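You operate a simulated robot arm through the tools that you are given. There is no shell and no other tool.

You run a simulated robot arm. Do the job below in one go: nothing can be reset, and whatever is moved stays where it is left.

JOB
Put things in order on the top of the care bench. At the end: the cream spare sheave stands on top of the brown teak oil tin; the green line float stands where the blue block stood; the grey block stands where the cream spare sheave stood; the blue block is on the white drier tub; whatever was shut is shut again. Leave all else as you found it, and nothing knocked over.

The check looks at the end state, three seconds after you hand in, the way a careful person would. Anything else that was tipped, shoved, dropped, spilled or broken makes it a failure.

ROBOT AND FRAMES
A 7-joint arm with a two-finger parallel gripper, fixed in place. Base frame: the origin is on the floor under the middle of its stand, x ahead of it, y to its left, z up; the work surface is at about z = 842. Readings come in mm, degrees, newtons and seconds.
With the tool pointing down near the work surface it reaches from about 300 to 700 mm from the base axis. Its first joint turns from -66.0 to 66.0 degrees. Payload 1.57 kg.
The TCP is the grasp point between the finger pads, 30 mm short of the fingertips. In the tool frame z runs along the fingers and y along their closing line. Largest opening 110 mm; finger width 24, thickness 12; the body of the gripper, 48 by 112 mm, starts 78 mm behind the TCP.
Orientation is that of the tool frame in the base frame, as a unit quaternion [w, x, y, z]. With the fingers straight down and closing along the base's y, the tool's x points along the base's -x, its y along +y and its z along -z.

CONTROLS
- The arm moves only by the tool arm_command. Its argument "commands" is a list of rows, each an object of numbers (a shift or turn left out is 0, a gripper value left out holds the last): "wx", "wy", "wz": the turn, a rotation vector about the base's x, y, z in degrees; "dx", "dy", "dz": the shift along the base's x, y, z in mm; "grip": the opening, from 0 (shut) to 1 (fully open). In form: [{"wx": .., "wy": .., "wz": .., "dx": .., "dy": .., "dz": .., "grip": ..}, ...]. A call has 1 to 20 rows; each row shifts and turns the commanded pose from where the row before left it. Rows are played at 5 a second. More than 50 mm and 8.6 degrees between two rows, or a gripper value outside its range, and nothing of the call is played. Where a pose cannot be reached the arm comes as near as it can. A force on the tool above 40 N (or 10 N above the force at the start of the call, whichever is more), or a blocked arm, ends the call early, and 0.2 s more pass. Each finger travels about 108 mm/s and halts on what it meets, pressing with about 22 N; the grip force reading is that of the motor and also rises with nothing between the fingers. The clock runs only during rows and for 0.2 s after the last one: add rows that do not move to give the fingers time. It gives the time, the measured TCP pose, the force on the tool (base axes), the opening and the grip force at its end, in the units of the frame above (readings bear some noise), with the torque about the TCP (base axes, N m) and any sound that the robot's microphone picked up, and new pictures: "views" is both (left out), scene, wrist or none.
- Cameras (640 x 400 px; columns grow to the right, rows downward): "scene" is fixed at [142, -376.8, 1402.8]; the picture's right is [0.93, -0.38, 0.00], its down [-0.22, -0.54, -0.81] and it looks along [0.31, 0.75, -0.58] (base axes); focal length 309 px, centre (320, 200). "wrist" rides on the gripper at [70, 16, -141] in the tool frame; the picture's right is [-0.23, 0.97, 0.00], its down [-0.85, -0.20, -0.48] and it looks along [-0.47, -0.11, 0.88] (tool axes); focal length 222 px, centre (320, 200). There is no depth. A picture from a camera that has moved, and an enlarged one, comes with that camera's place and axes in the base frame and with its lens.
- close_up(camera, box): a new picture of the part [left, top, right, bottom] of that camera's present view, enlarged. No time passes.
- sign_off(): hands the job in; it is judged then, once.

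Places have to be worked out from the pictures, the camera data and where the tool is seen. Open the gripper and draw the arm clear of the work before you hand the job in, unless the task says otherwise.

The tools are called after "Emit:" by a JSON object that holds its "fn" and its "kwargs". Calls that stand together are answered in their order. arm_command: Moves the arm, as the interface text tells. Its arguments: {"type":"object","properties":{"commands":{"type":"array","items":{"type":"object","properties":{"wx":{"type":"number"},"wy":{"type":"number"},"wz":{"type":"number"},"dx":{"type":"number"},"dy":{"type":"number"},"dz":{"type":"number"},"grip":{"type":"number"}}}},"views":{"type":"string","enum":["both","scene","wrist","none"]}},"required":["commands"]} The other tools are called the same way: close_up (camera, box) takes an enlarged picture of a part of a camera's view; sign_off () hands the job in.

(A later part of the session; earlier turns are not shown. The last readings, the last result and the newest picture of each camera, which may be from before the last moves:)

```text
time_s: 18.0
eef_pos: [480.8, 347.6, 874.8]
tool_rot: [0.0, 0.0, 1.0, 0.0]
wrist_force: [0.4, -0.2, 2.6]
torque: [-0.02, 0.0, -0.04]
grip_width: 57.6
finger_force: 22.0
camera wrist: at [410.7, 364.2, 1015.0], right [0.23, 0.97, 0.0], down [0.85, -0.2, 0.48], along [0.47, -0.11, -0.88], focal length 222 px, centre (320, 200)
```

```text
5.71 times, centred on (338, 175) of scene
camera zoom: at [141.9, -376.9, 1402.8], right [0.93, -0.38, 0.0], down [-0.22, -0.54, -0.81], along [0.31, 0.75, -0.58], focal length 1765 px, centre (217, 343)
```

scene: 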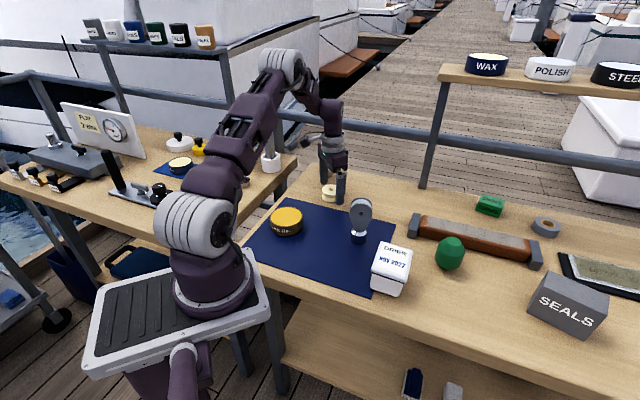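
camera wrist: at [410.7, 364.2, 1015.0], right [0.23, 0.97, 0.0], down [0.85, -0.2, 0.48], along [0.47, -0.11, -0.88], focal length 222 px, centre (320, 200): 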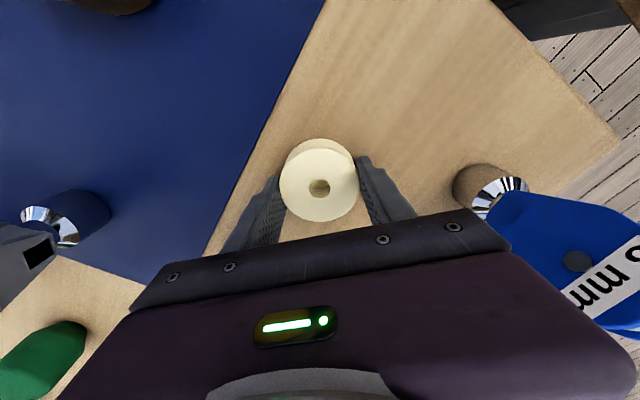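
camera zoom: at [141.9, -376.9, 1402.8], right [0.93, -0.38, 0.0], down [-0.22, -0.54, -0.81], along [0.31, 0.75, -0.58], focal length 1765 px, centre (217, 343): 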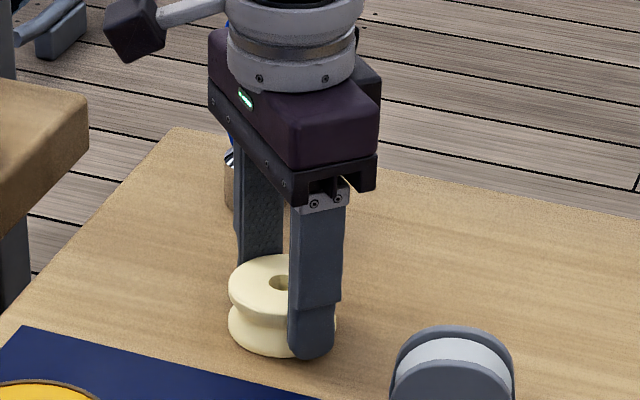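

Same 57.6 mm and 22 N. Now a very slow test lift of a few mm.

Emit:
{"fn": "arm_command", "kwargs": {"commands": [{"dz": 1}, {"dz": 1}, {"dz": 2}, {"dz": 2}, {}], "views": "wrist"}}

Emit:
{"fn": "close_up", "kwargs": {"camera": "scene", "box": [290, 140, 386, 210]}}

```text
time_s: 19.2
eef_pos: [480.4, 349.1, 880.7]
tool_rot: [-0.001, 0.0, 1.0, 0.0]
wrist_force: [-0.7, 0.8, -0.6]
torque: [-0.01, 0.01, 0.01]
grip_width: 57.8
finger_force: 21.8
camera wrist: at [410.9, 364.3, 1020.6], right [0.23, 0.97, 0.0], down [0.85, -0.2, 0.48], along [0.47, -0.11, -0.88], focal length 222 px, centre (320, 200)
```

wrist: 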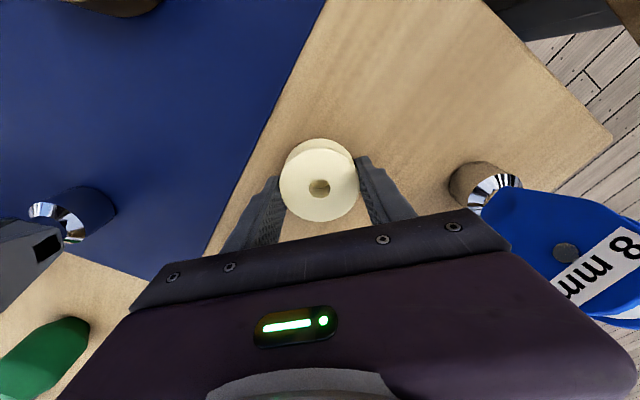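

```text
5.71 times, centred on (338, 175) of scene
camera zoom: at [142.0, -376.8, 1402.8], right [0.93, -0.38, 0.0], down [-0.22, -0.54, -0.81], along [0.31, 0.75, -0.58], focal length 1765 px, centre (217, 343)
```

zoom: 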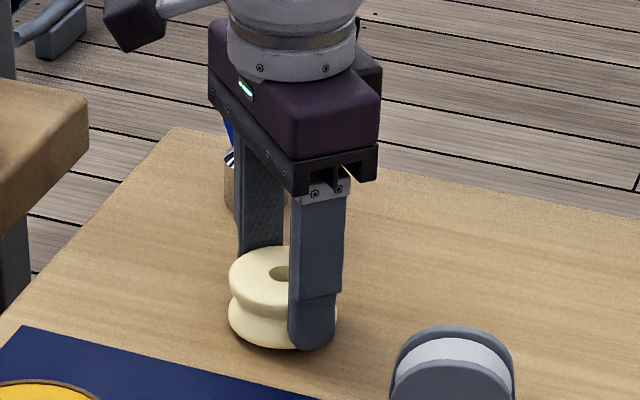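

It is off the bench and held. I continue to lift gently.

Emit:
{"fn": "arm_command", "kwargs": {"commands": [{"dz": 3}, {"dz": 4}, {"dz": 5}, {"dz": 6}, {"dz": 8}, {"dz": 8}, {"dz": 8}, {"dz": 6}, {"dz": 4}, {}], "views": "wrist"}}

Emit:
{"fn": "close_up", "kwargs": {"camera": "scene", "box": [290, 130, 386, 210]}}

```text
time_s: 21.4
eef_pos: [481.3, 348.8, 931.4]
tool_rot: [0.0, 0.0, 1.0, 0.0]
wrist_force: [0.0, -1.0, 0.2]
torque: [-0.01, -0.04, -0.05]
grip_width: 57.8
finger_force: 21.9
camera wrist: at [411.0, 363.8, 1072.5], right [0.23, 0.97, 0.0], down [0.86, -0.2, 0.48], along [0.47, -0.11, -0.88], focal length 222 px, centre (320, 200)
```

wrist: 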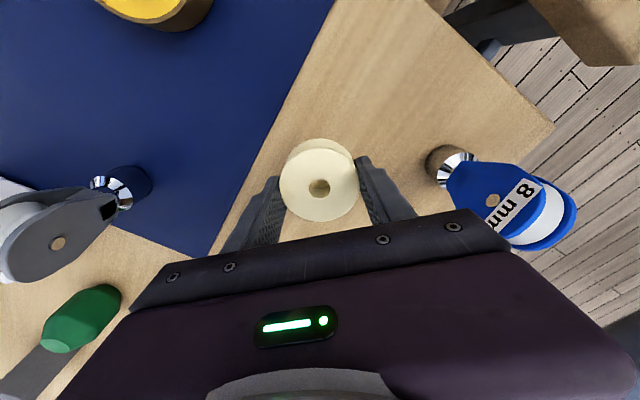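

```text
5.00 times, centred on (338, 170) of scene
camera zoom: at [142.0, -376.8, 1402.9], right [0.93, -0.38, 0.0], down [-0.22, -0.54, -0.81], along [0.31, 0.75, -0.58], focal length 1544 px, centre (230, 350)
```

zoom: 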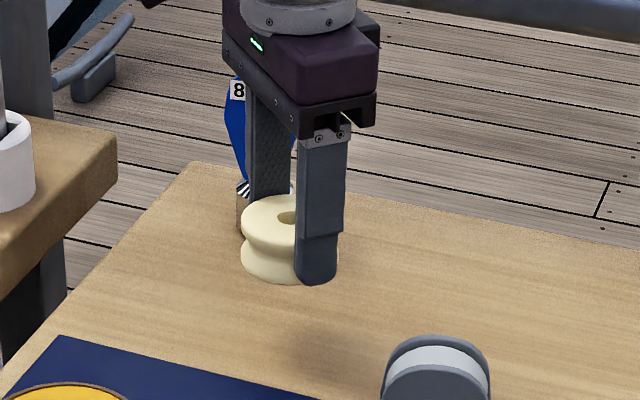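

Held firmly at z≈931. I carry it gently to above the tin (≈(304.5, 264.5)).

Emit:
{"fn": "arm_command", "kwargs": {"commands": [{"dz": 5}, {"dx": -5, "dy": -2.5, "dz": 4}, {"dx": -10, "dy": -5}, {"dx": -15, "dy": -7}, {"dx": -18, "dy": -8.5}, {"dx": -20, "dy": -9.5}, {"dx": -20, "dy": -9.5}, {"dx": -20, "dy": -9.5}, {"dx": -20, "dy": -9.5}, {"dx": -18, "dy": -8.5}, {"dx": -15, "dy": -7}, {"dx": -10, "dy": -5}, {"dx": -5, "dy": -2}, {}, {}], "views": "both"}}

Emit:
{"fn": "close_up", "kwargs": {"camera": "wrist", "box": [200, 80, 440, 230]}}

Emit:
{"fn": "close_up", "kwargs": {"camera": "scene", "box": [240, 160, 336, 240]}}

```text
time_s: 24.6
eef_pos: [304.6, 265.8, 941.7]
tool_rot: [-0.001, 0.0, 1.0, 0.0]
wrist_force: [0.5, -0.4, -1.0]
torque: [0.0, 0.0, 0.02]
grip_width: 57.6
finger_force: 22.3
camera wrist: at [234.7, 280.7, 1081.6], right [0.23, 0.97, 0.0], down [0.86, -0.2, 0.48], along [0.47, -0.11, -0.88], focal length 222 px, centre (320, 200)
```

scene: 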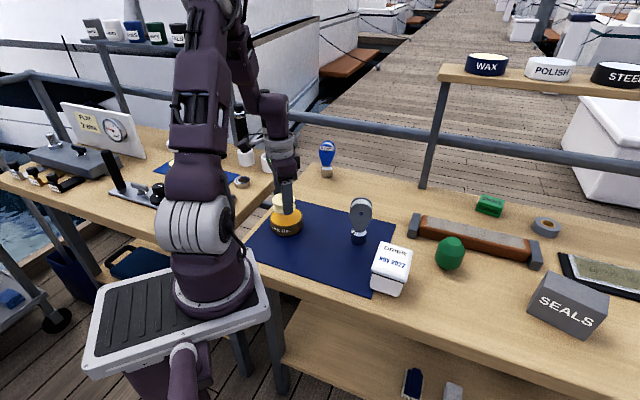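
wrist: 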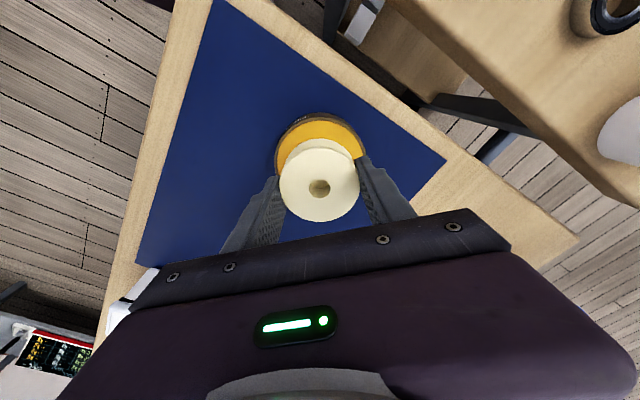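

```text
2.67 times, centred on (320, 155) of wrist
camera zoom: at [234.7, 280.7, 1081.6], right [0.23, 0.97, 0.0], down [0.86, -0.2, 0.48], along [0.47, -0.11, -0.88], focal length 592 px, centre (320, 320)
```

zoom: 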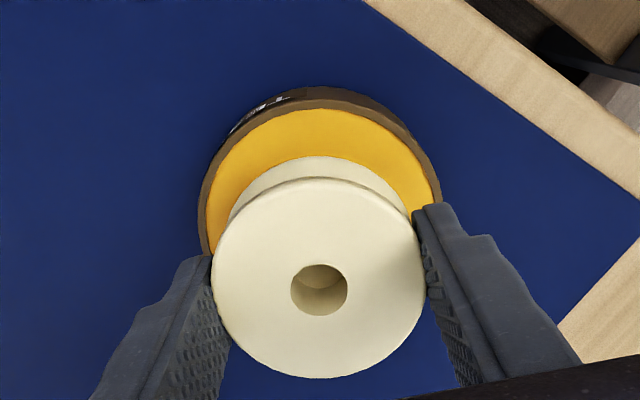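

```text
5.00 times, centred on (288, 200) of scene
camera zoom: at [142.0, -376.8, 1402.8], right [0.93, -0.38, 0.0], down [-0.22, -0.54, -0.81], along [0.31, 0.75, -0.58], focal length 1544 px, centre (480, 200)
```

zoom: 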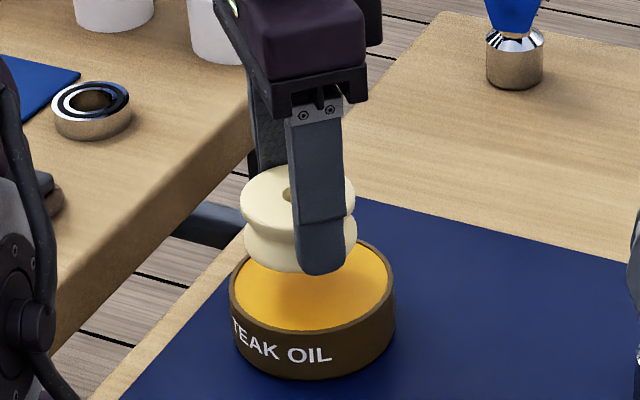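

Tin centre works out at ≈(307.8, 263.4), so I shift +3 mm in x and lower to just above the lid.

Emit:
{"fn": "arm_command", "kwargs": {"commands": [{"dx": 3, "dy": -0.4}, {"dz": -8}, {"dz": -10}, {"dz": -8}, {"dz": -5}, {}, {}], "views": "both"}}

Emit:
{"fn": "close_up", "kwargs": {"camera": "wrist", "box": [200, 80, 440, 230]}}

Emit:
{"fn": "close_up", "kwargs": {"camera": "scene", "box": [250, 180, 322, 240]}}

```text
time_s: 26.2
eef_pos: [309.5, 265.8, 911.9]
tool_rot: [0.001, -0.001, 1.0, 0.001]
wrist_force: [-1.2, 1.6, 15.3]
torque: [0.04, 0.08, 0.0]
grip_width: 57.6
finger_force: 22.1
camera wrist: at [238.2, 280.7, 1050.8], right [0.23, 0.97, 0.0], down [0.85, -0.2, 0.48], along [0.47, -0.11, -0.88], focal length 222 px, centre (320, 200)
```

scene: 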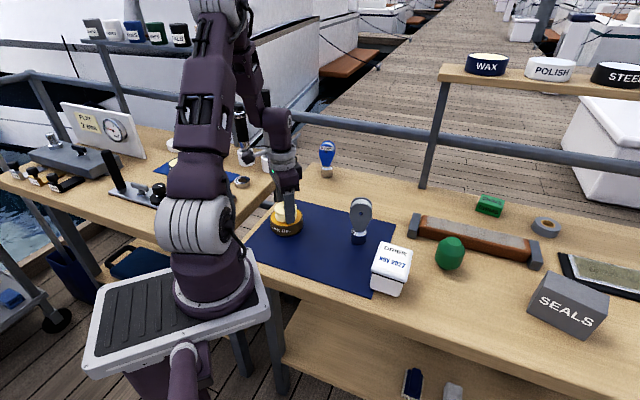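
wrist: 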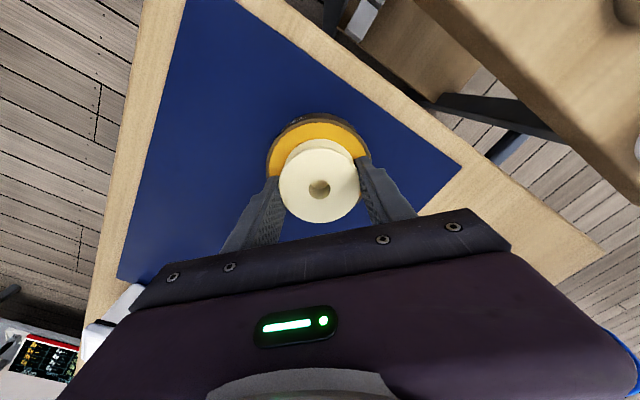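

```text
2.67 times, centred on (320, 155) of wrist
camera zoom: at [238.2, 280.7, 1050.8], right [0.23, 0.97, 0.0], down [0.85, -0.2, 0.48], along [0.47, -0.11, -0.88], focal length 592 px, centre (320, 320)
```

zoom: 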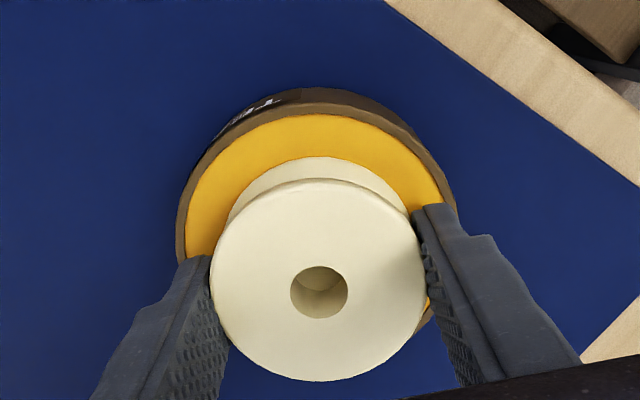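

```text
6.67 times, centred on (286, 210) of scene
camera zoom: at [141.8, -376.9, 1402.8], right [0.93, -0.38, 0.0], down [-0.22, -0.54, -0.81], along [0.31, 0.75, -0.58], focal length 2059 px, centre (547, 133)
```

zoom: 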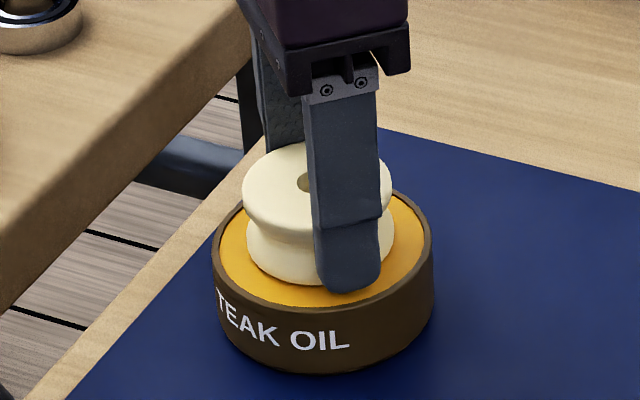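

The sheave has touched the lid (15 N up), centred within ~1–2 mm. I ease up 1 mm to relieve the pressure before releasing.

Emit:
{"fn": "arm_command", "kwargs": {"commands": [{"dz": 0.6}, {"dz": 0.4}, {}], "views": "none"}}

```text
time_s: 27.0
eef_pos: [308.2, 265.1, 911.5]
tool_rot: [0.0, 0.0, 1.0, 0.0]
wrist_force: [-0.1, 0.0, -0.5]
torque: [-0.01, -0.03, 0.0]
grip_width: 57.8
finger_force: 21.7
```

Force is back to zero, so it just rests at or a hair above the lid. I open slightly, then raise before opening wide so the fingers don't catch the tin's rim.

Emit:
{"fn": "arm_command", "kwargs": {"commands": [{"grip": 0.54}, {"grip": 0.56}, {}], "views": "wrist"}}

Emit:
{"fn": "close_up", "kwargs": {"camera": "wrist", "box": [200, 80, 440, 230]}}

Emit:
{"fn": "close_up", "kwargs": {"camera": "scene", "box": [250, 180, 322, 240]}}

```text
time_s: 27.8
eef_pos: [308.2, 264.8, 910.9]
tool_rot: [-0.001, 0.0, 1.0, 0.0]
wrist_force: [0.7, -1.2, -0.4]
torque: [-0.03, 0.02, 0.0]
grip_width: 61.4
finger_force: 0.0
camera wrist: at [238.0, 280.3, 1051.5], right [0.23, 0.97, 0.0], down [0.85, -0.2, 0.48], along [0.47, -0.11, -0.88], focal length 222 px, centre (320, 200)
```

wrist: 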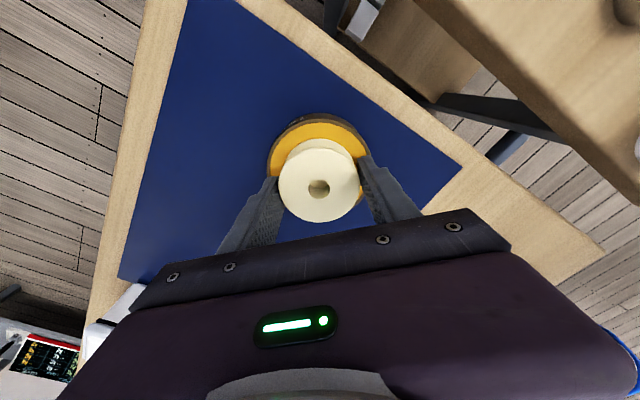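

```text
2.67 times, centred on (320, 155) of wrist
camera zoom: at [238.0, 280.3, 1051.5], right [0.23, 0.97, 0.0], down [0.85, -0.2, 0.48], along [0.47, -0.11, -0.88], focal length 592 px, centre (320, 320)
```

zoom: 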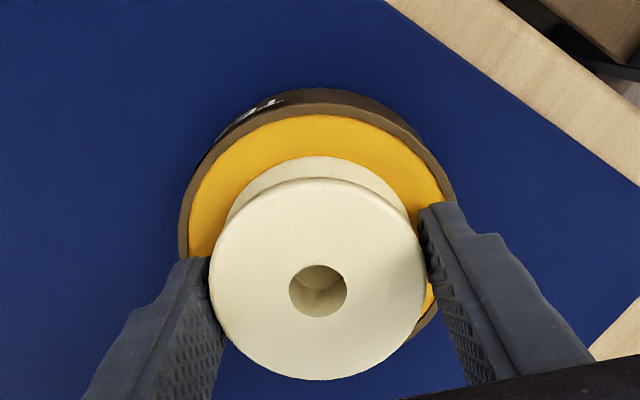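

```text
6.67 times, centred on (286, 210) of scene
camera zoom: at [142.0, -376.8, 1402.8], right [0.93, -0.38, 0.0], down [-0.22, -0.54, -0.81], along [0.31, 0.75, -0.58], focal length 2059 px, centre (547, 133)
```

zoom: 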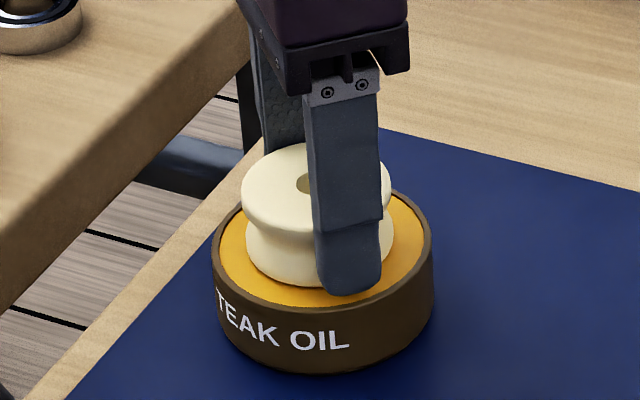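

The grip is released; I raise straight up in small steps and then open.

Emit:
{"fn": "arm_command", "kwargs": {"commands": [{"dz": 2, "grip": 0.57}, {"dz": 4, "grip": 0.6}, {"dz": 8}, {"dz": 15, "grip": 0.8}, {"dz": 25, "grip": 1.0}, {"dz": 30}, {"dz": 20}, {}], "views": "both"}}

Emit:
{"fn": "close_up", "kwargs": {"camera": "scene", "box": [250, 180, 322, 240]}}

Emit:
{"fn": "close_up", "kwargs": {"camera": "wrist", "box": [200, 60, 440, 210]}}

```text
time_s: 29.6
eef_pos: [307.3, 264.2, 1013.0]
tool_rot: [0.0, 0.0, 1.0, -0.001]
wrist_force: [0.1, -1.0, -0.3]
torque: [0.01, 0.01, 0.01]
grip_width: 110.2
finger_force: 0.1
camera wrist: at [237.0, 280.1, 1153.5], right [0.23, 0.97, 0.0], down [0.85, -0.2, 0.48], along [0.47, -0.11, -0.88], focal length 222 px, centre (320, 200)
```

scene: 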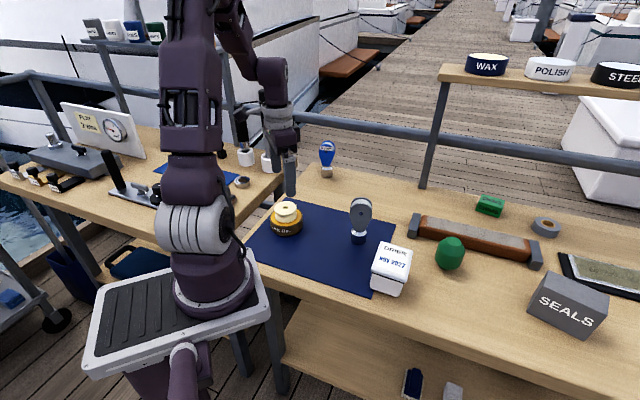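
wrist: 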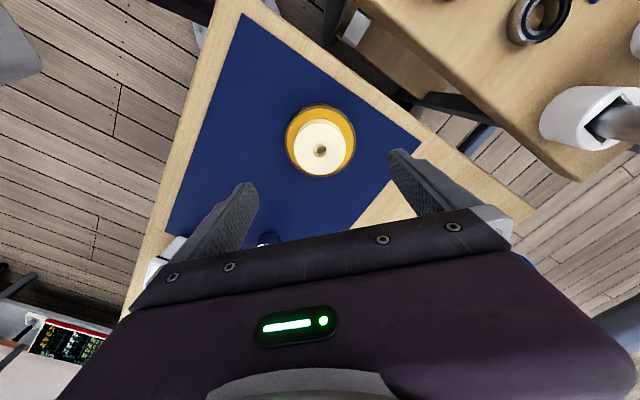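

```text
6.67 times, centred on (286, 210) of scene
camera zoom: at [142.0, -376.8, 1402.8], right [0.93, -0.38, 0.0], down [-0.22, -0.54, -0.81], along [0.31, 0.75, -0.58], focal length 2059 px, centre (547, 133)
```

zoom: 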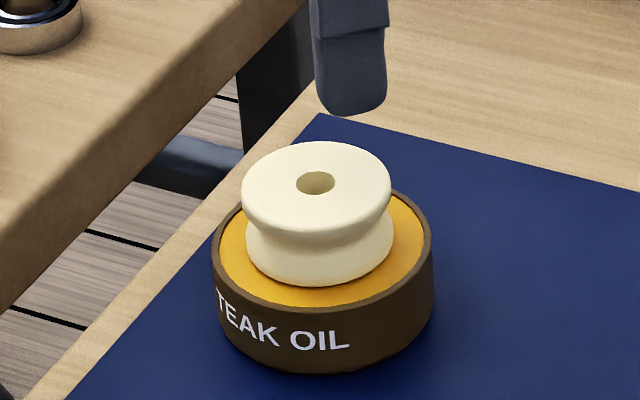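

```text
2.67 times, centred on (320, 135) of wrist
camera zoom: at [237.0, 280.1, 1153.5], right [0.23, 0.97, 0.0], down [0.85, -0.2, 0.48], along [0.47, -0.11, -0.88], focal length 592 px, centre (320, 373)
```

zoom: 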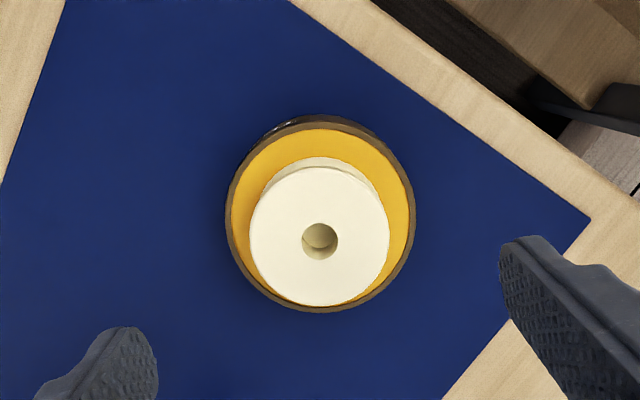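

Sheave stands centred on the tin. Next is the grey block; I move to a position giving a top view of it to measure its place and cheek direction.

Emit:
{"fn": "arm_command", "kwargs": {"commands": [{"dz": 40}, {"dx": 23, "dy": -26, "dz": 12}, {"dx": 23, "dy": -26, "dz": 12}, {"dx": 23, "dy": -26, "dz": 12}, {"dx": 23, "dy": -26, "dz": 12}, {}, {}], "views": "both"}}

Emit:
{"fn": "close_up", "kwargs": {"camera": "wrist", "box": [270, 130, 366, 230]}}

Emit:
{"fn": "close_up", "kwargs": {"camera": "scene", "box": [330, 190, 394, 250]}}

```text
time_s: 31.2
eef_pos: [400.7, 160.2, 1104.1]
tool_rot: [0.0, 0.0, 1.0, -0.001]
wrist_force: [-0.3, -0.7, 0.4]
torque: [0.01, -0.01, 0.0]
grip_width: 110.0
finger_force: 0.1
camera wrist: at [330.1, 175.0, 1243.7], right [0.23, 0.97, 0.0], down [0.85, -0.2, 0.48], along [0.47, -0.11, -0.88], focal length 222 px, centre (320, 200)
```

scene: 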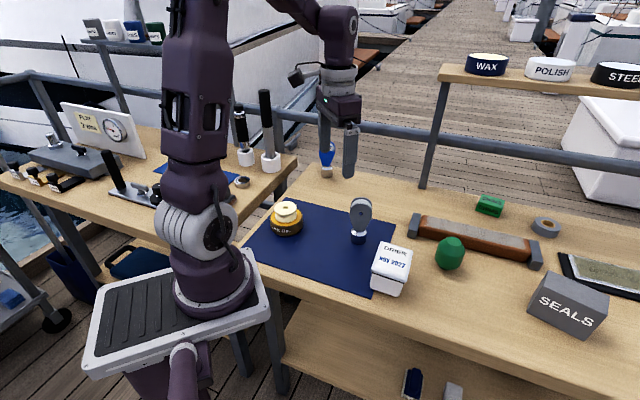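
wrist: 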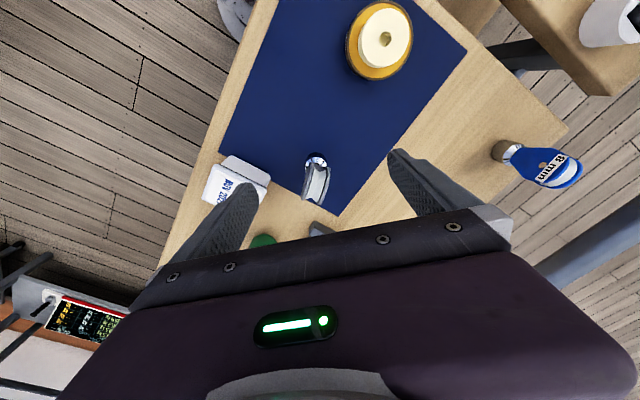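

```text
4.00 times, centred on (318, 180) of wrist
camera zoom: at [330.1, 175.0, 1243.7], right [0.23, 0.97, 0.0], down [0.85, -0.2, 0.48], along [0.47, -0.11, -0.88], focal length 888 px, centre (328, 280)
```

zoom: 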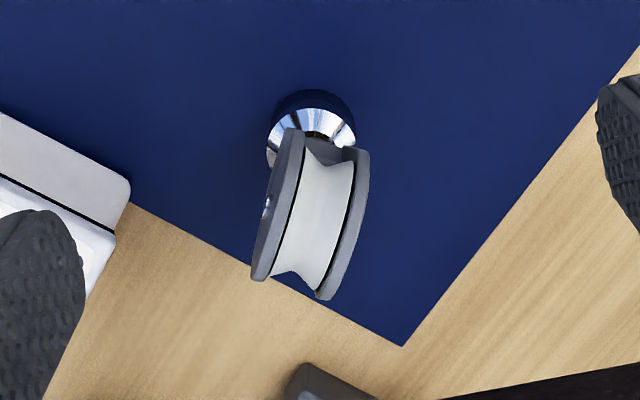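

```text
6.67 times, centred on (362, 220) of scene
camera zoom: at [142.0, -376.8, 1402.8], right [0.93, -0.38, 0.0], down [-0.22, -0.54, -0.81], along [0.31, 0.75, -0.58], focal length 2059 px, centre (40, 67)
```

zoom: 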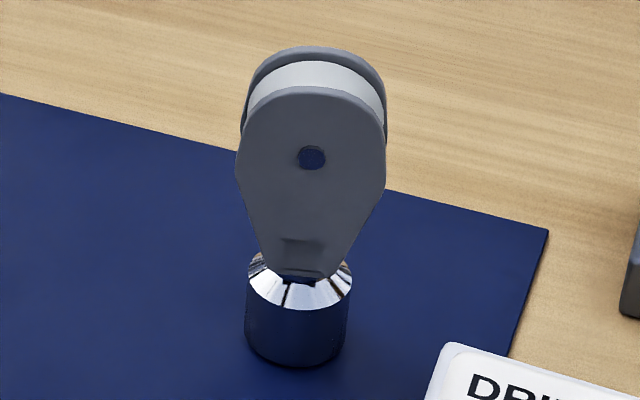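

The grey block: base ≈(464, 137), cheek normal ≈59° in the base xy-plane, cheek stack ≈30 mm thick. I rotate the tool by −31° so the fingers close along that normal, and hover above it.

Emit:
{"fn": "arm_command", "kwargs": {"commands": [{"wz": -7.75, "dx": 16, "dy": -5.5, "dz": -10}, {"wz": -7.75, "dx": 16, "dy": -5.5, "dz": -15}, {"wz": -7.75, "dx": 16, "dy": -5.5, "dz": -15}, {"wz": -7.75, "dx": 16, "dy": -5.5, "dz": -15}, {"dz": -15}, {}, {}], "views": "both"}}

Emit:
{"fn": "close_up", "kwargs": {"camera": "wrist", "box": [240, 90, 400, 215]}}

Emit:
{"fn": "close_up", "kwargs": {"camera": "scene", "box": [310, 150, 410, 250]}}

```text
time_s: 32.8
eef_pos: [464.4, 139.8, 1034.7]
tool_rot: [0.0, 0.267, 0.964, -0.001]
wrist_force: [-0.5, 0.2, 0.6]
torque: [0.0, 0.0, -0.01]
grip_width: 109.9
finger_force: 0.1
camera wrist: at [412.5, 188.6, 1174.8], right [0.7, 0.72, 0.0], down [0.63, -0.61, 0.48], along [0.34, -0.33, -0.88], focal length 222 px, centre (320, 200)
```

scene: 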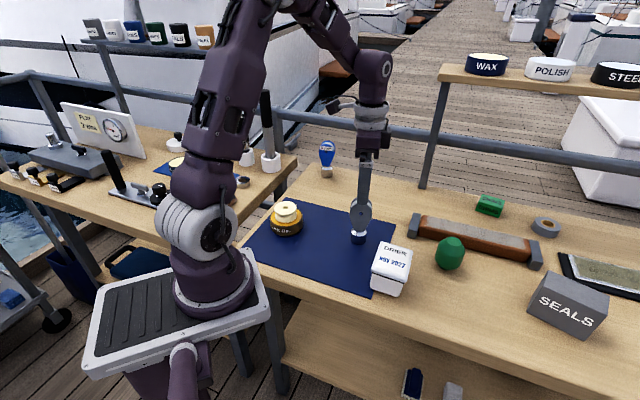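
wrist: 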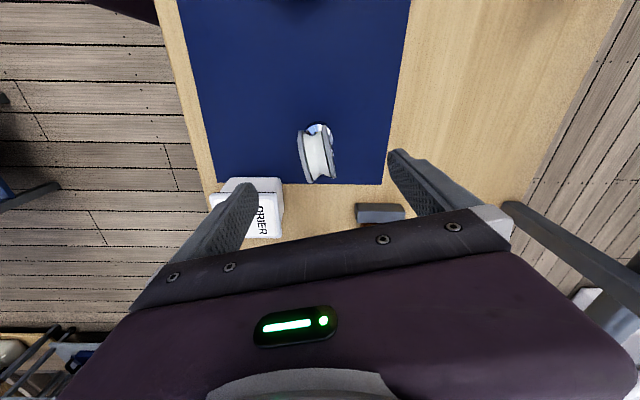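

```text
3.20 times, centred on (320, 152) of wrist
camera zoom: at [412.5, 188.6, 1174.8], right [0.7, 0.72, 0.0], down [0.63, -0.61, 0.48], along [0.34, -0.33, -0.88], focal length 711 px, centre (320, 352)
```

zoom: 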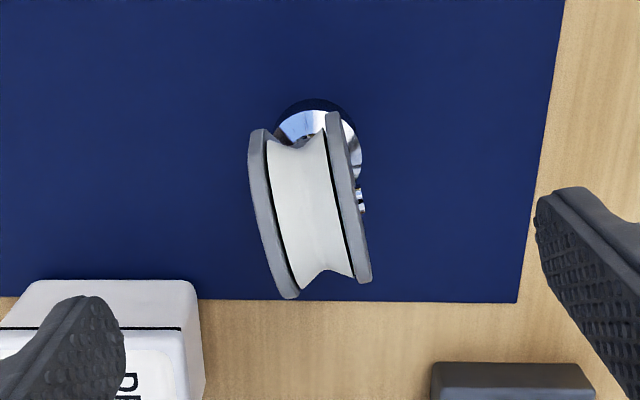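

```text
4.00 times, centred on (360, 200) of scene
camera zoom: at [142.0, -376.8, 1402.8], right [0.93, -0.38, 0.0], down [-0.22, -0.54, -0.81], along [0.31, 0.75, -0.58], focal length 1236 px, centre (160, 200)
```

zoom: 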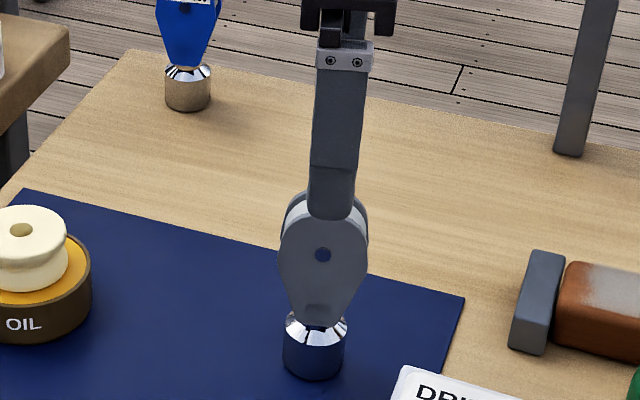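

Yaw aligned with the cheeks; the block sits about 3 mm off along the closing line. I correct and descend partway, with a check before gripping.

Emit:
{"fn": "arm_command", "kwargs": {"commands": [{"dx": -1.5, "dy": -2.6}, {"dz": -30}, {"dz": -35}, {"dz": -25}, {}, {}], "views": "both"}}

Emit:
{"fn": "close_up", "kwargs": {"camera": "wrist", "box": [220, 90, 420, 230]}}

Emit:
{"fn": "close_up", "kwargs": {"camera": "scene", "box": [310, 150, 410, 250]}}

```text
time_s: 34.2
eef_pos: [461.8, 136.1, 943.7]
tool_rot: [0.0, 0.267, 0.964, -0.001]
wrist_force: [-0.5, -0.6, -0.4]
torque: [0.04, 0.02, -0.02]
grip_width: 110.1
finger_force: 0.1
camera wrist: at [409.6, 185.0, 1083.1], right [0.7, 0.72, 0.0], down [0.63, -0.61, 0.48], along [0.34, -0.33, -0.88], focal length 222 px, centre (320, 200)
```

scene: 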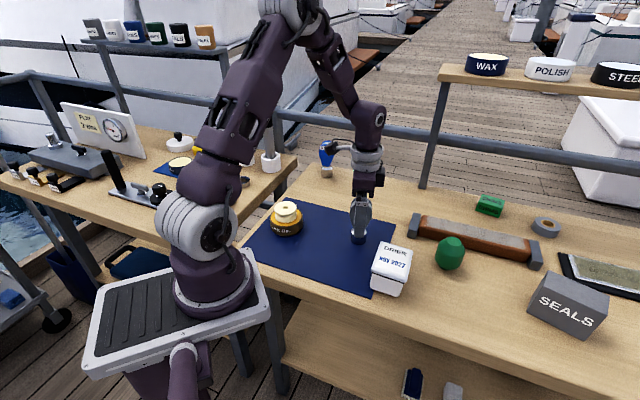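
wrist: 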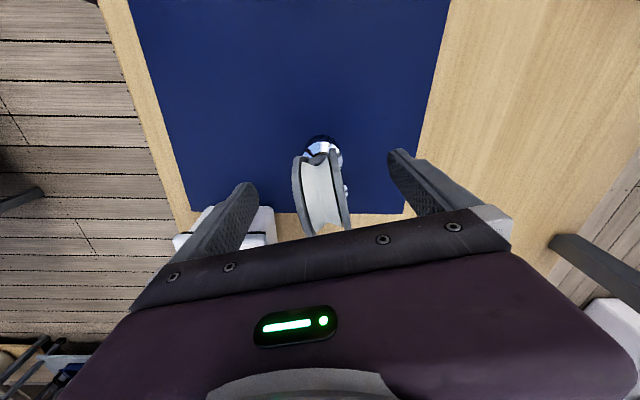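

```text
2.86 times, centred on (320, 160) of wrist
camera zoom: at [409.6, 185.0, 1083.1], right [0.7, 0.72, 0.0], down [0.63, -0.61, 0.48], along [0.34, -0.33, -0.88], focal length 635 px, centre (320, 314)
```

zoom: 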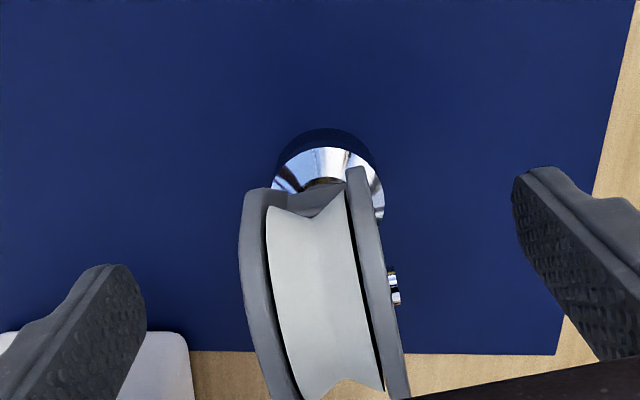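

```text
4.00 times, centred on (360, 200) of scene
camera zoom: at [142.0, -376.8, 1402.8], right [0.93, -0.38, 0.0], down [-0.22, -0.54, -0.81], along [0.31, 0.75, -0.58], focal length 1236 px, centre (160, 200)
```

zoom: 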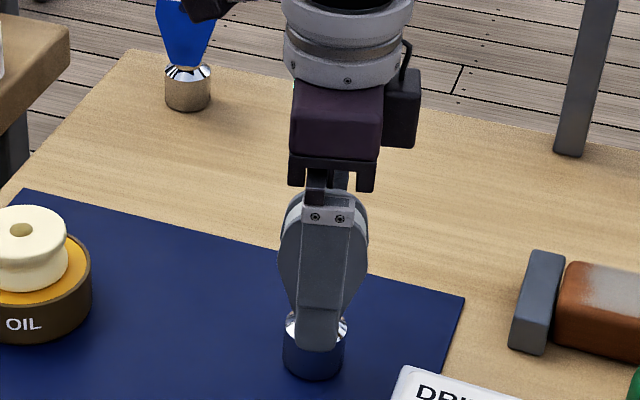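

The cheeks are centred between the fingers (within 1 mm). I go down 24 mm more and close on the cheeks.

Emit:
{"fn": "arm_command", "kwargs": {"commands": [{"dz": -12}, {"dz": -12}, {}, {"grip": 0.7}, {"grip": 0.5}, {"grip": 0.35}, {"grip": 0.2}, {}, {}], "views": "both"}}

Emit:
{"fn": "close_up", "kwargs": {"camera": "wrist", "box": [220, 90, 420, 230]}}

Emit:
{"fn": "close_up", "kwargs": {"camera": "scene", "box": [310, 150, 410, 250]}}

```text
time_s: 36.2
eef_pos: [463.0, 135.0, 919.3]
tool_rot: [0.0, 0.266, 0.964, -0.001]
wrist_force: [-0.2, 0.2, 0.6]
torque: [0.02, 0.04, 0.01]
grip_width: 30.0
finger_force: 21.9
camera wrist: at [410.3, 184.8, 1059.8], right [0.7, 0.72, 0.0], down [0.63, -0.61, 0.48], along [0.34, -0.33, -0.88], focal length 222 px, centre (320, 200)
```

scene: 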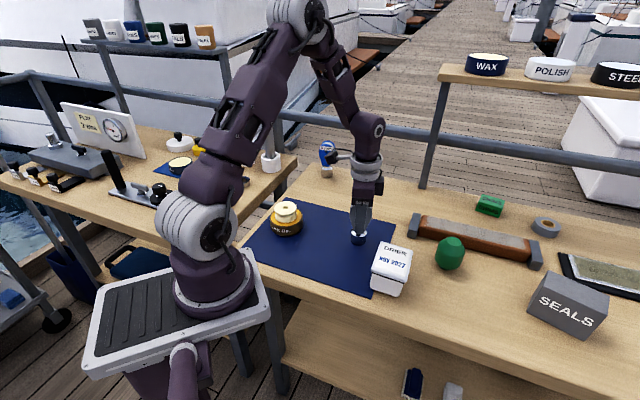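
wrist: 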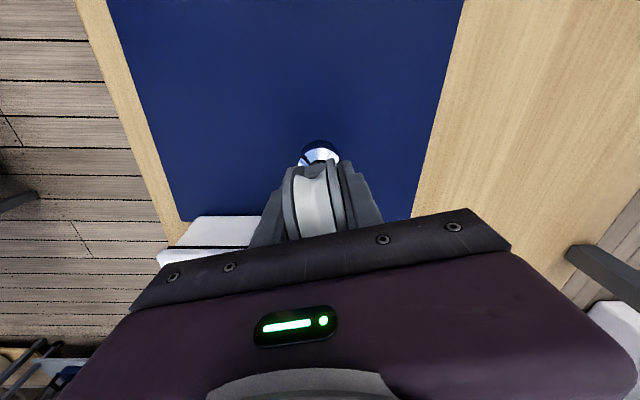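

```text
2.86 times, centred on (320, 160) of wrist
camera zoom: at [410.3, 184.8, 1059.8], right [0.7, 0.72, 0.0], down [0.63, -0.61, 0.48], along [0.34, -0.33, -0.88], focal length 635 px, centre (320, 314)
```

zoom: 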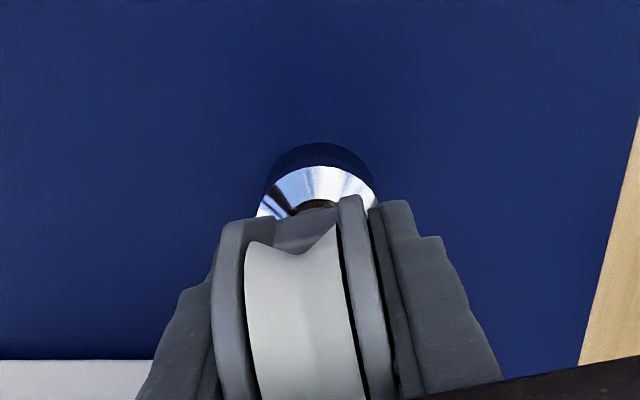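

```text
4.00 times, centred on (360, 200) of scene
camera zoom: at [141.9, -376.8, 1402.9], right [0.93, -0.38, 0.0], down [-0.22, -0.54, -0.81], along [0.31, 0.75, -0.58], focal length 1236 px, centre (160, 200)
```

zoom: 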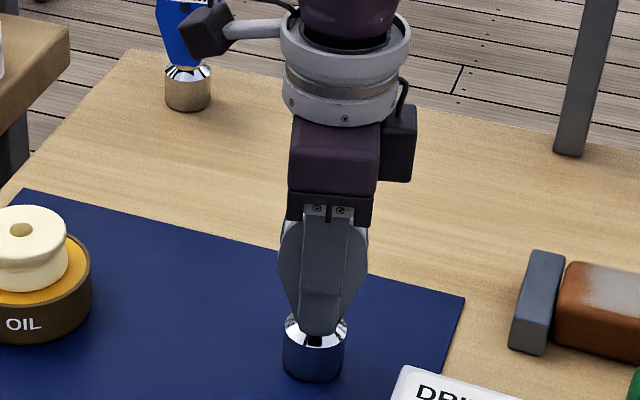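

Gripped at 30 mm with 22 N, base directly beneath the TCP. Slow test lift.

Emit:
{"fn": "arm_command", "kwargs": {"commands": [{"dz": 1}, {"dz": 1}, {"dz": 2}, {"dz": 2}, {"dz": 3}, {"dz": 3}, {}], "views": "wrist"}}

Emit:
{"fn": "close_up", "kwargs": {"camera": "scene", "box": [310, 150, 410, 250]}}

```text
time_s: 37.8
eef_pos: [462.9, 137.0, 931.5]
tool_rot: [0.0, 0.267, 0.964, 0.0]
wrist_force: [0.0, -0.3, -5.1]
torque: [0.0, -0.01, -0.02]
grip_width: 30.0
finger_force: 21.8
camera wrist: at [410.9, 185.3, 1071.5], right [0.7, 0.72, 0.0], down [0.63, -0.61, 0.48], along [0.34, -0.33, -0.88], focal length 222 px, centre (320, 200)
```

wrist: 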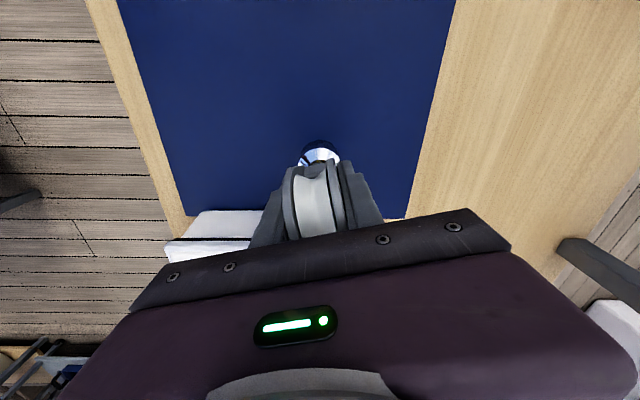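

```text
4.00 times, centred on (360, 200) of scene
camera zoom: at [142.0, -376.8, 1402.8], right [0.93, -0.38, 0.0], down [-0.22, -0.54, -0.81], along [0.31, 0.75, -0.58], focal length 1236 px, centre (160, 200)
```

zoom: 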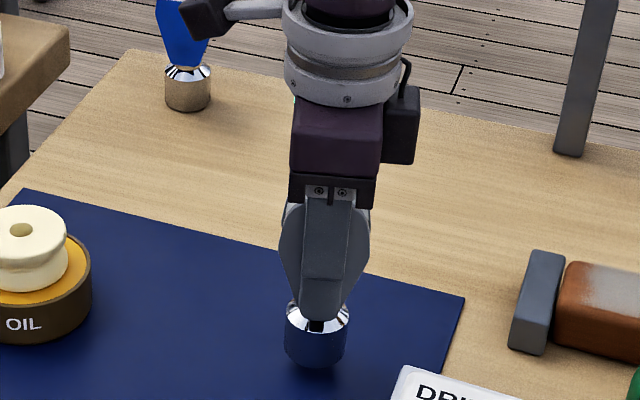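

Held well (about 5 N weight). I lift further and carry it gently over to the sheave's former spot (478, 348.5).

Emit:
{"fn": "arm_command", "kwargs": {"commands": [{"dz": 6}, {"dz": 10}, {"dz": 10}, {"dz": 6, "dy": 4}, {"dy": 10, "dx": 1}, {"dy": 16, "dx": 1}, {"dy": 20, "dx": 1.5}, {"dy": 22, "dx": 2}, {"dy": 24, "dx": 2}, {"dy": 24, "dx": 2}, {"dy": 24, "dx": 2}, {"dy": 22, "dx": 1.5}, {"dy": 18, "dx": 1}, {"dy": 14, "dx": 1}, {"dy": 9, "dx": 0.5}, {"dy": 5}, {}, {}], "views": "both"}}

Emit:
{"fn": "close_up", "kwargs": {"camera": "scene", "box": [280, 110, 400, 220]}}

```text
time_s: 41.6
eef_pos: [479.2, 348.3, 962.5]
tool_rot: [-0.001, 0.268, 0.964, 0.0]
wrist_force: [0.0, -0.6, -3.5]
torque: [-0.02, -0.02, -0.01]
grip_width: 30.0
finger_force: 22.9
camera wrist: at [426.8, 397.2, 1102.9], right [0.7, 0.72, 0.0], down [0.63, -0.61, 0.48], along [0.34, -0.33, -0.88], focal length 222 px, centre (320, 200)
```

scene: 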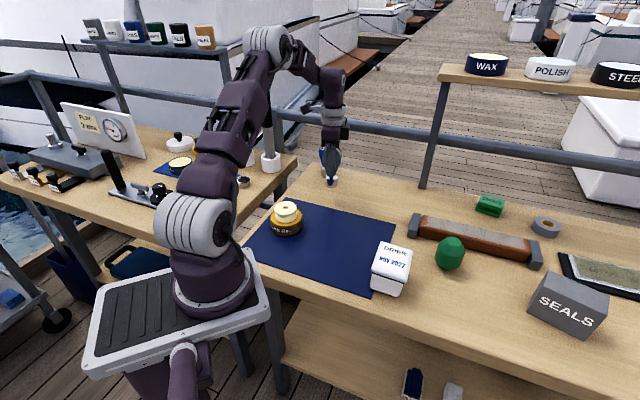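
wrist: 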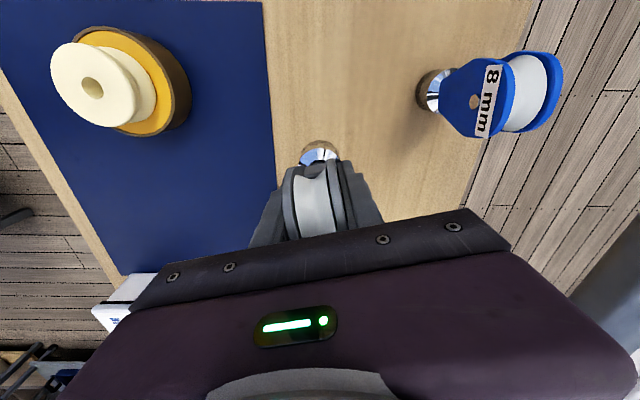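

```text
3.64 times, centred on (340, 165) of scene
camera zoom: at [142.0, -376.8, 1402.9], right [0.93, -0.38, 0.0], down [-0.22, -0.54, -0.81], along [0.31, 0.75, -0.58], focal length 1123 px, centre (247, 327)
```

zoom: 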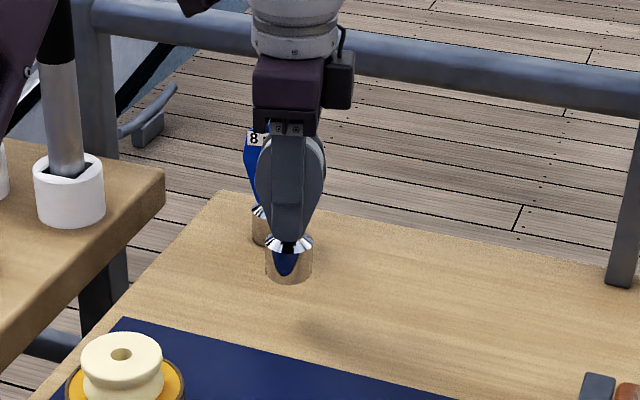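

TCP ≈(478.6, 347.4, 962). I make the 1 mm correction and lower to just above the bench.

Emit:
{"fn": "arm_command", "kwargs": {"commands": [{"dx": -0.5, "dy": 1.1, "dz": -5}, {"dz": -10}, {"dz": -10}, {"dz": -8}, {"dz": -5}, {"dz": -2}, {}, {}], "views": "both"}}

Emit:
{"fn": "close_up", "kwargs": {"camera": "scene", "box": [290, 135, 386, 215]}}

Emit:
{"fn": "close_up", "kwargs": {"camera": "wrist", "box": [220, 90, 420, 230]}}

```text
time_s: 43.4
eef_pos: [480.0, 348.8, 923.3]
tool_rot: [0.0, 0.268, 0.964, 0.0]
wrist_force: [0.6, 0.0, -2.7]
torque: [-0.01, -0.03, 0.02]
grip_width: 29.9
finger_force: 21.8
camera wrist: at [426.8, 398.1, 1063.4], right [0.7, 0.72, 0.0], down [0.63, -0.61, 0.48], along [0.34, -0.33, -0.88], focal length 222 px, centre (320, 200)
```

scene: 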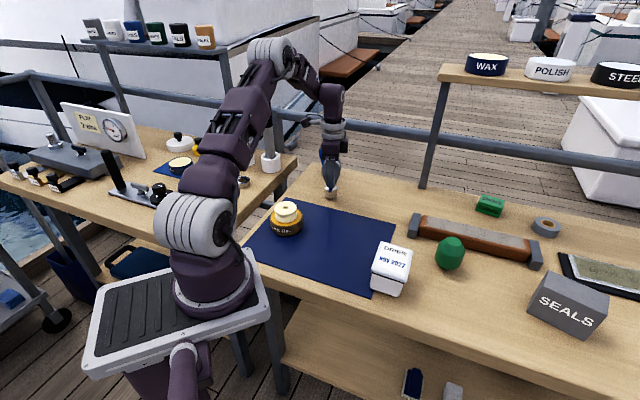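
wrist: 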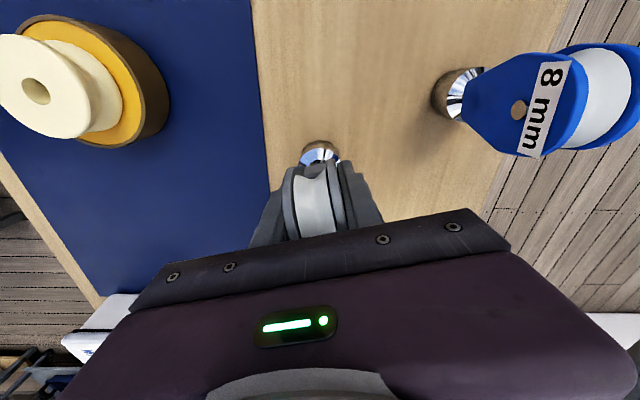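

```text
5.00 times, centred on (338, 175) of scene
camera zoom: at [142.0, -376.8, 1402.9], right [0.93, -0.38, 0.0], down [-0.22, -0.54, -0.81], along [0.31, 0.75, -0.58], focal length 1544 px, centre (230, 325)
```

zoom: 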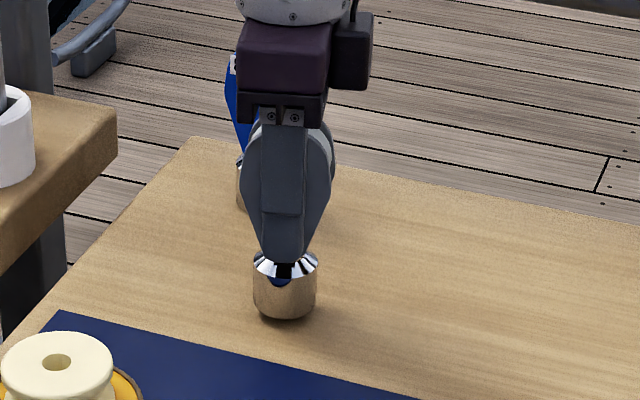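

```text
2.86 times, centred on (320, 160) of wrist
camera zoom: at [426.8, 398.1, 1063.4], right [0.7, 0.72, 0.0], down [0.63, -0.61, 0.48], along [0.34, -0.33, -0.88], focal length 635 px, centre (320, 314)
```

zoom: 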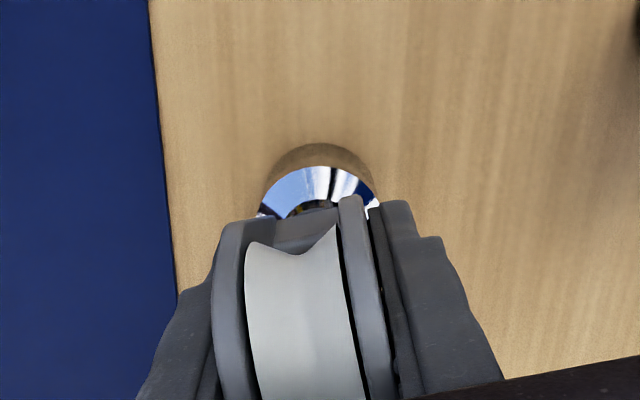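

About 4–5 mm above the bench and in position. I lower in small steps watching the force.

Emit:
{"fn": "arm_command", "kwargs": {"commands": [{"dz": -1.5}, {"dz": -1}, {}], "views": "none"}}

Emit:
{"fn": "arm_command", "kwargs": {"commands": [{"dz": -1}, {}], "views": "none"}}

Emit:
{"fn": "arm_command", "kwargs": {"commands": [{"dz": -1}, {}], "views": "none"}}

```text
time_s: 44.2
eef_pos: [479.4, 349.5, 920.9]
tool_rot: [0.001, 0.267, 0.964, 0.0]
wrist_force: [1.1, 0.3, -4.5]
torque: [0.02, -0.02, 0.0]
grip_width: 29.8
finger_force: 22.3
```

```text
time_s: 44.8
eef_pos: [478.3, 350.0, 921.2]
tool_rot: [0.001, 0.268, 0.964, 0.001]
wrist_force: [0.2, -0.4, -3.4]
torque: [0.0, 0.03, 0.03]
grip_width: 29.9
finger_force: 21.6
```

```text
time_s: 45.4
eef_pos: [477.1, 349.1, 919.5]
tool_rot: [0.0, 0.268, 0.964, 0.0]
wrist_force: [0.1, 0.1, -4.4]
torque: [-0.01, 0.0, 0.0]
grip_width: 29.9
finger_force: 21.8
```

Still hanging free (−4 N). I keep lowering by 0.7–1 mm.

Emit:
{"fn": "arm_command", "kwargs": {"commands": [{"dz": -0.8}, {}], "views": "none"}}

Emit:
{"fn": "arm_command", "kwargs": {"commands": [{"dz": -0.8}, {}], "views": "none"}}

Emit:
{"fn": "close_up", "kwargs": {"camera": "scene", "box": [310, 170, 358, 210]}}

```text
time_s: 46.0
eef_pos: [477.8, 350.8, 918.1]
tool_rot: [0.0, 0.267, 0.964, 0.0]
wrist_force: [0.7, 0.7, -4.2]
torque: [0.01, 0.04, 0.01]
grip_width: 30.0
finger_force: 21.6
```

```text
time_s: 46.6
eef_pos: [476.8, 350.5, 917.0]
tool_rot: [0.0, 0.267, 0.964, 0.0]
wrist_force: [0.4, 0.2, -3.0]
torque: [-0.02, -0.01, 0.01]
grip_width: 29.8
finger_force: 22.3
```

```text
10.00 times, centred on (334, 190) of scene
camera zoom: at [142.0, -376.8, 1402.9], right [0.93, -0.38, 0.0], down [-0.22, -0.54, -0.81], along [0.31, 0.75, -0.58], focal length 3089 px, centre (180, 300)
```

zoom: 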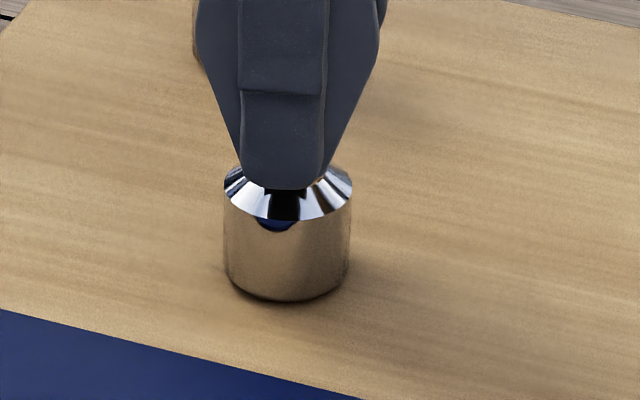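

Base position matches the sheave's former base centre to within ~1–2 mm in the scene view. I lower slightly more to seat it.

Emit:
{"fn": "arm_command", "kwargs": {"commands": [{"dz": -0.7}, {}], "views": "none"}}

Emit:
{"fn": "arm_command", "kwargs": {"commands": [{"dz": -0.5}, {}], "views": "wrist"}}

```text
time_s: 47.2
eef_pos: [477.9, 350.0, 917.2]
tool_rot: [0.0, 0.268, 0.964, 0.001]
wrist_force: [0.6, 0.3, -3.0]
torque: [0.03, 0.04, -0.02]
grip_width: 29.9
finger_force: 21.5
```

```text
time_s: 47.8
eef_pos: [476.5, 349.7, 916.9]
tool_rot: [0.0, 0.267, 0.964, 0.0]
wrist_force: [1.1, -0.4, -3.1]
torque: [0.01, 0.0, 0.02]
grip_width: 29.8
finger_force: 22.3
camera wrist: at [425.6, 398.6, 1056.9], right [0.7, 0.72, 0.0], down [0.63, -0.61, 0.48], along [0.34, -0.33, -0.88], focal length 222 px, centre (320, 200)
```

wrist: 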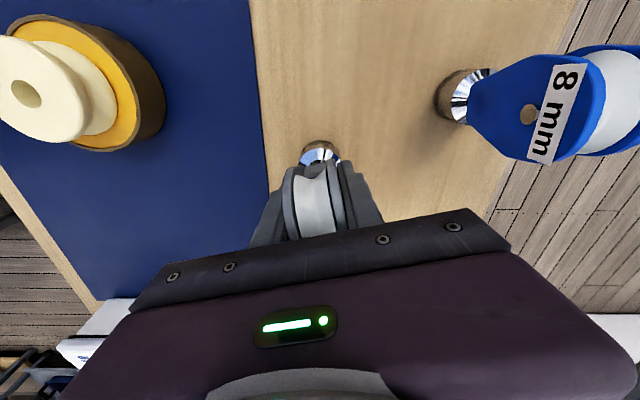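

TCP ≈(477.4, 348.8, 916), still no contact; continue downward in small steps.

Emit:
{"fn": "arm_command", "kwargs": {"commands": [{"dz": -0.6}, {}], "views": "none"}}

Emit:
{"fn": "arm_command", "kwargs": {"commands": [{"dz": -0.6}, {}], "views": "none"}}

Emit:
{"fn": "close_up", "kwargs": {"camera": "scene", "box": [310, 170, 358, 210]}}

```text
time_s: 48.4
eef_pos: [477.8, 349.5, 917.0]
tool_rot: [0.0, 0.268, 0.964, 0.0]
wrist_force: [-2.8, -0.1, 5.1]
torque: [-0.1, 0.16, 0.01]
grip_width: 29.8
finger_force: 22.1
```

```text
time_s: 49.0
eef_pos: [479.0, 351.0, 916.7]
tool_rot: [0.0, 0.267, 0.964, 0.0]
wrist_force: [-2.3, 0.2, 15.0]
torque: [-0.3, 0.27, -0.06]
grip_width: 29.8
finger_force: 21.6
```

```text
10.00 times, centred on (334, 190) of scene
camera zoom: at [141.7, -377.0, 1402.8], right [0.93, -0.38, 0.0], down [-0.22, -0.54, -0.81], along [0.31, 0.75, -0.58], focal length 3089 px, centre (180, 300)
```

zoom: 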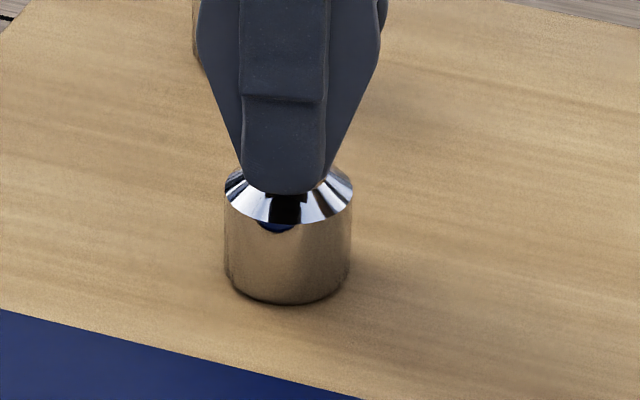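

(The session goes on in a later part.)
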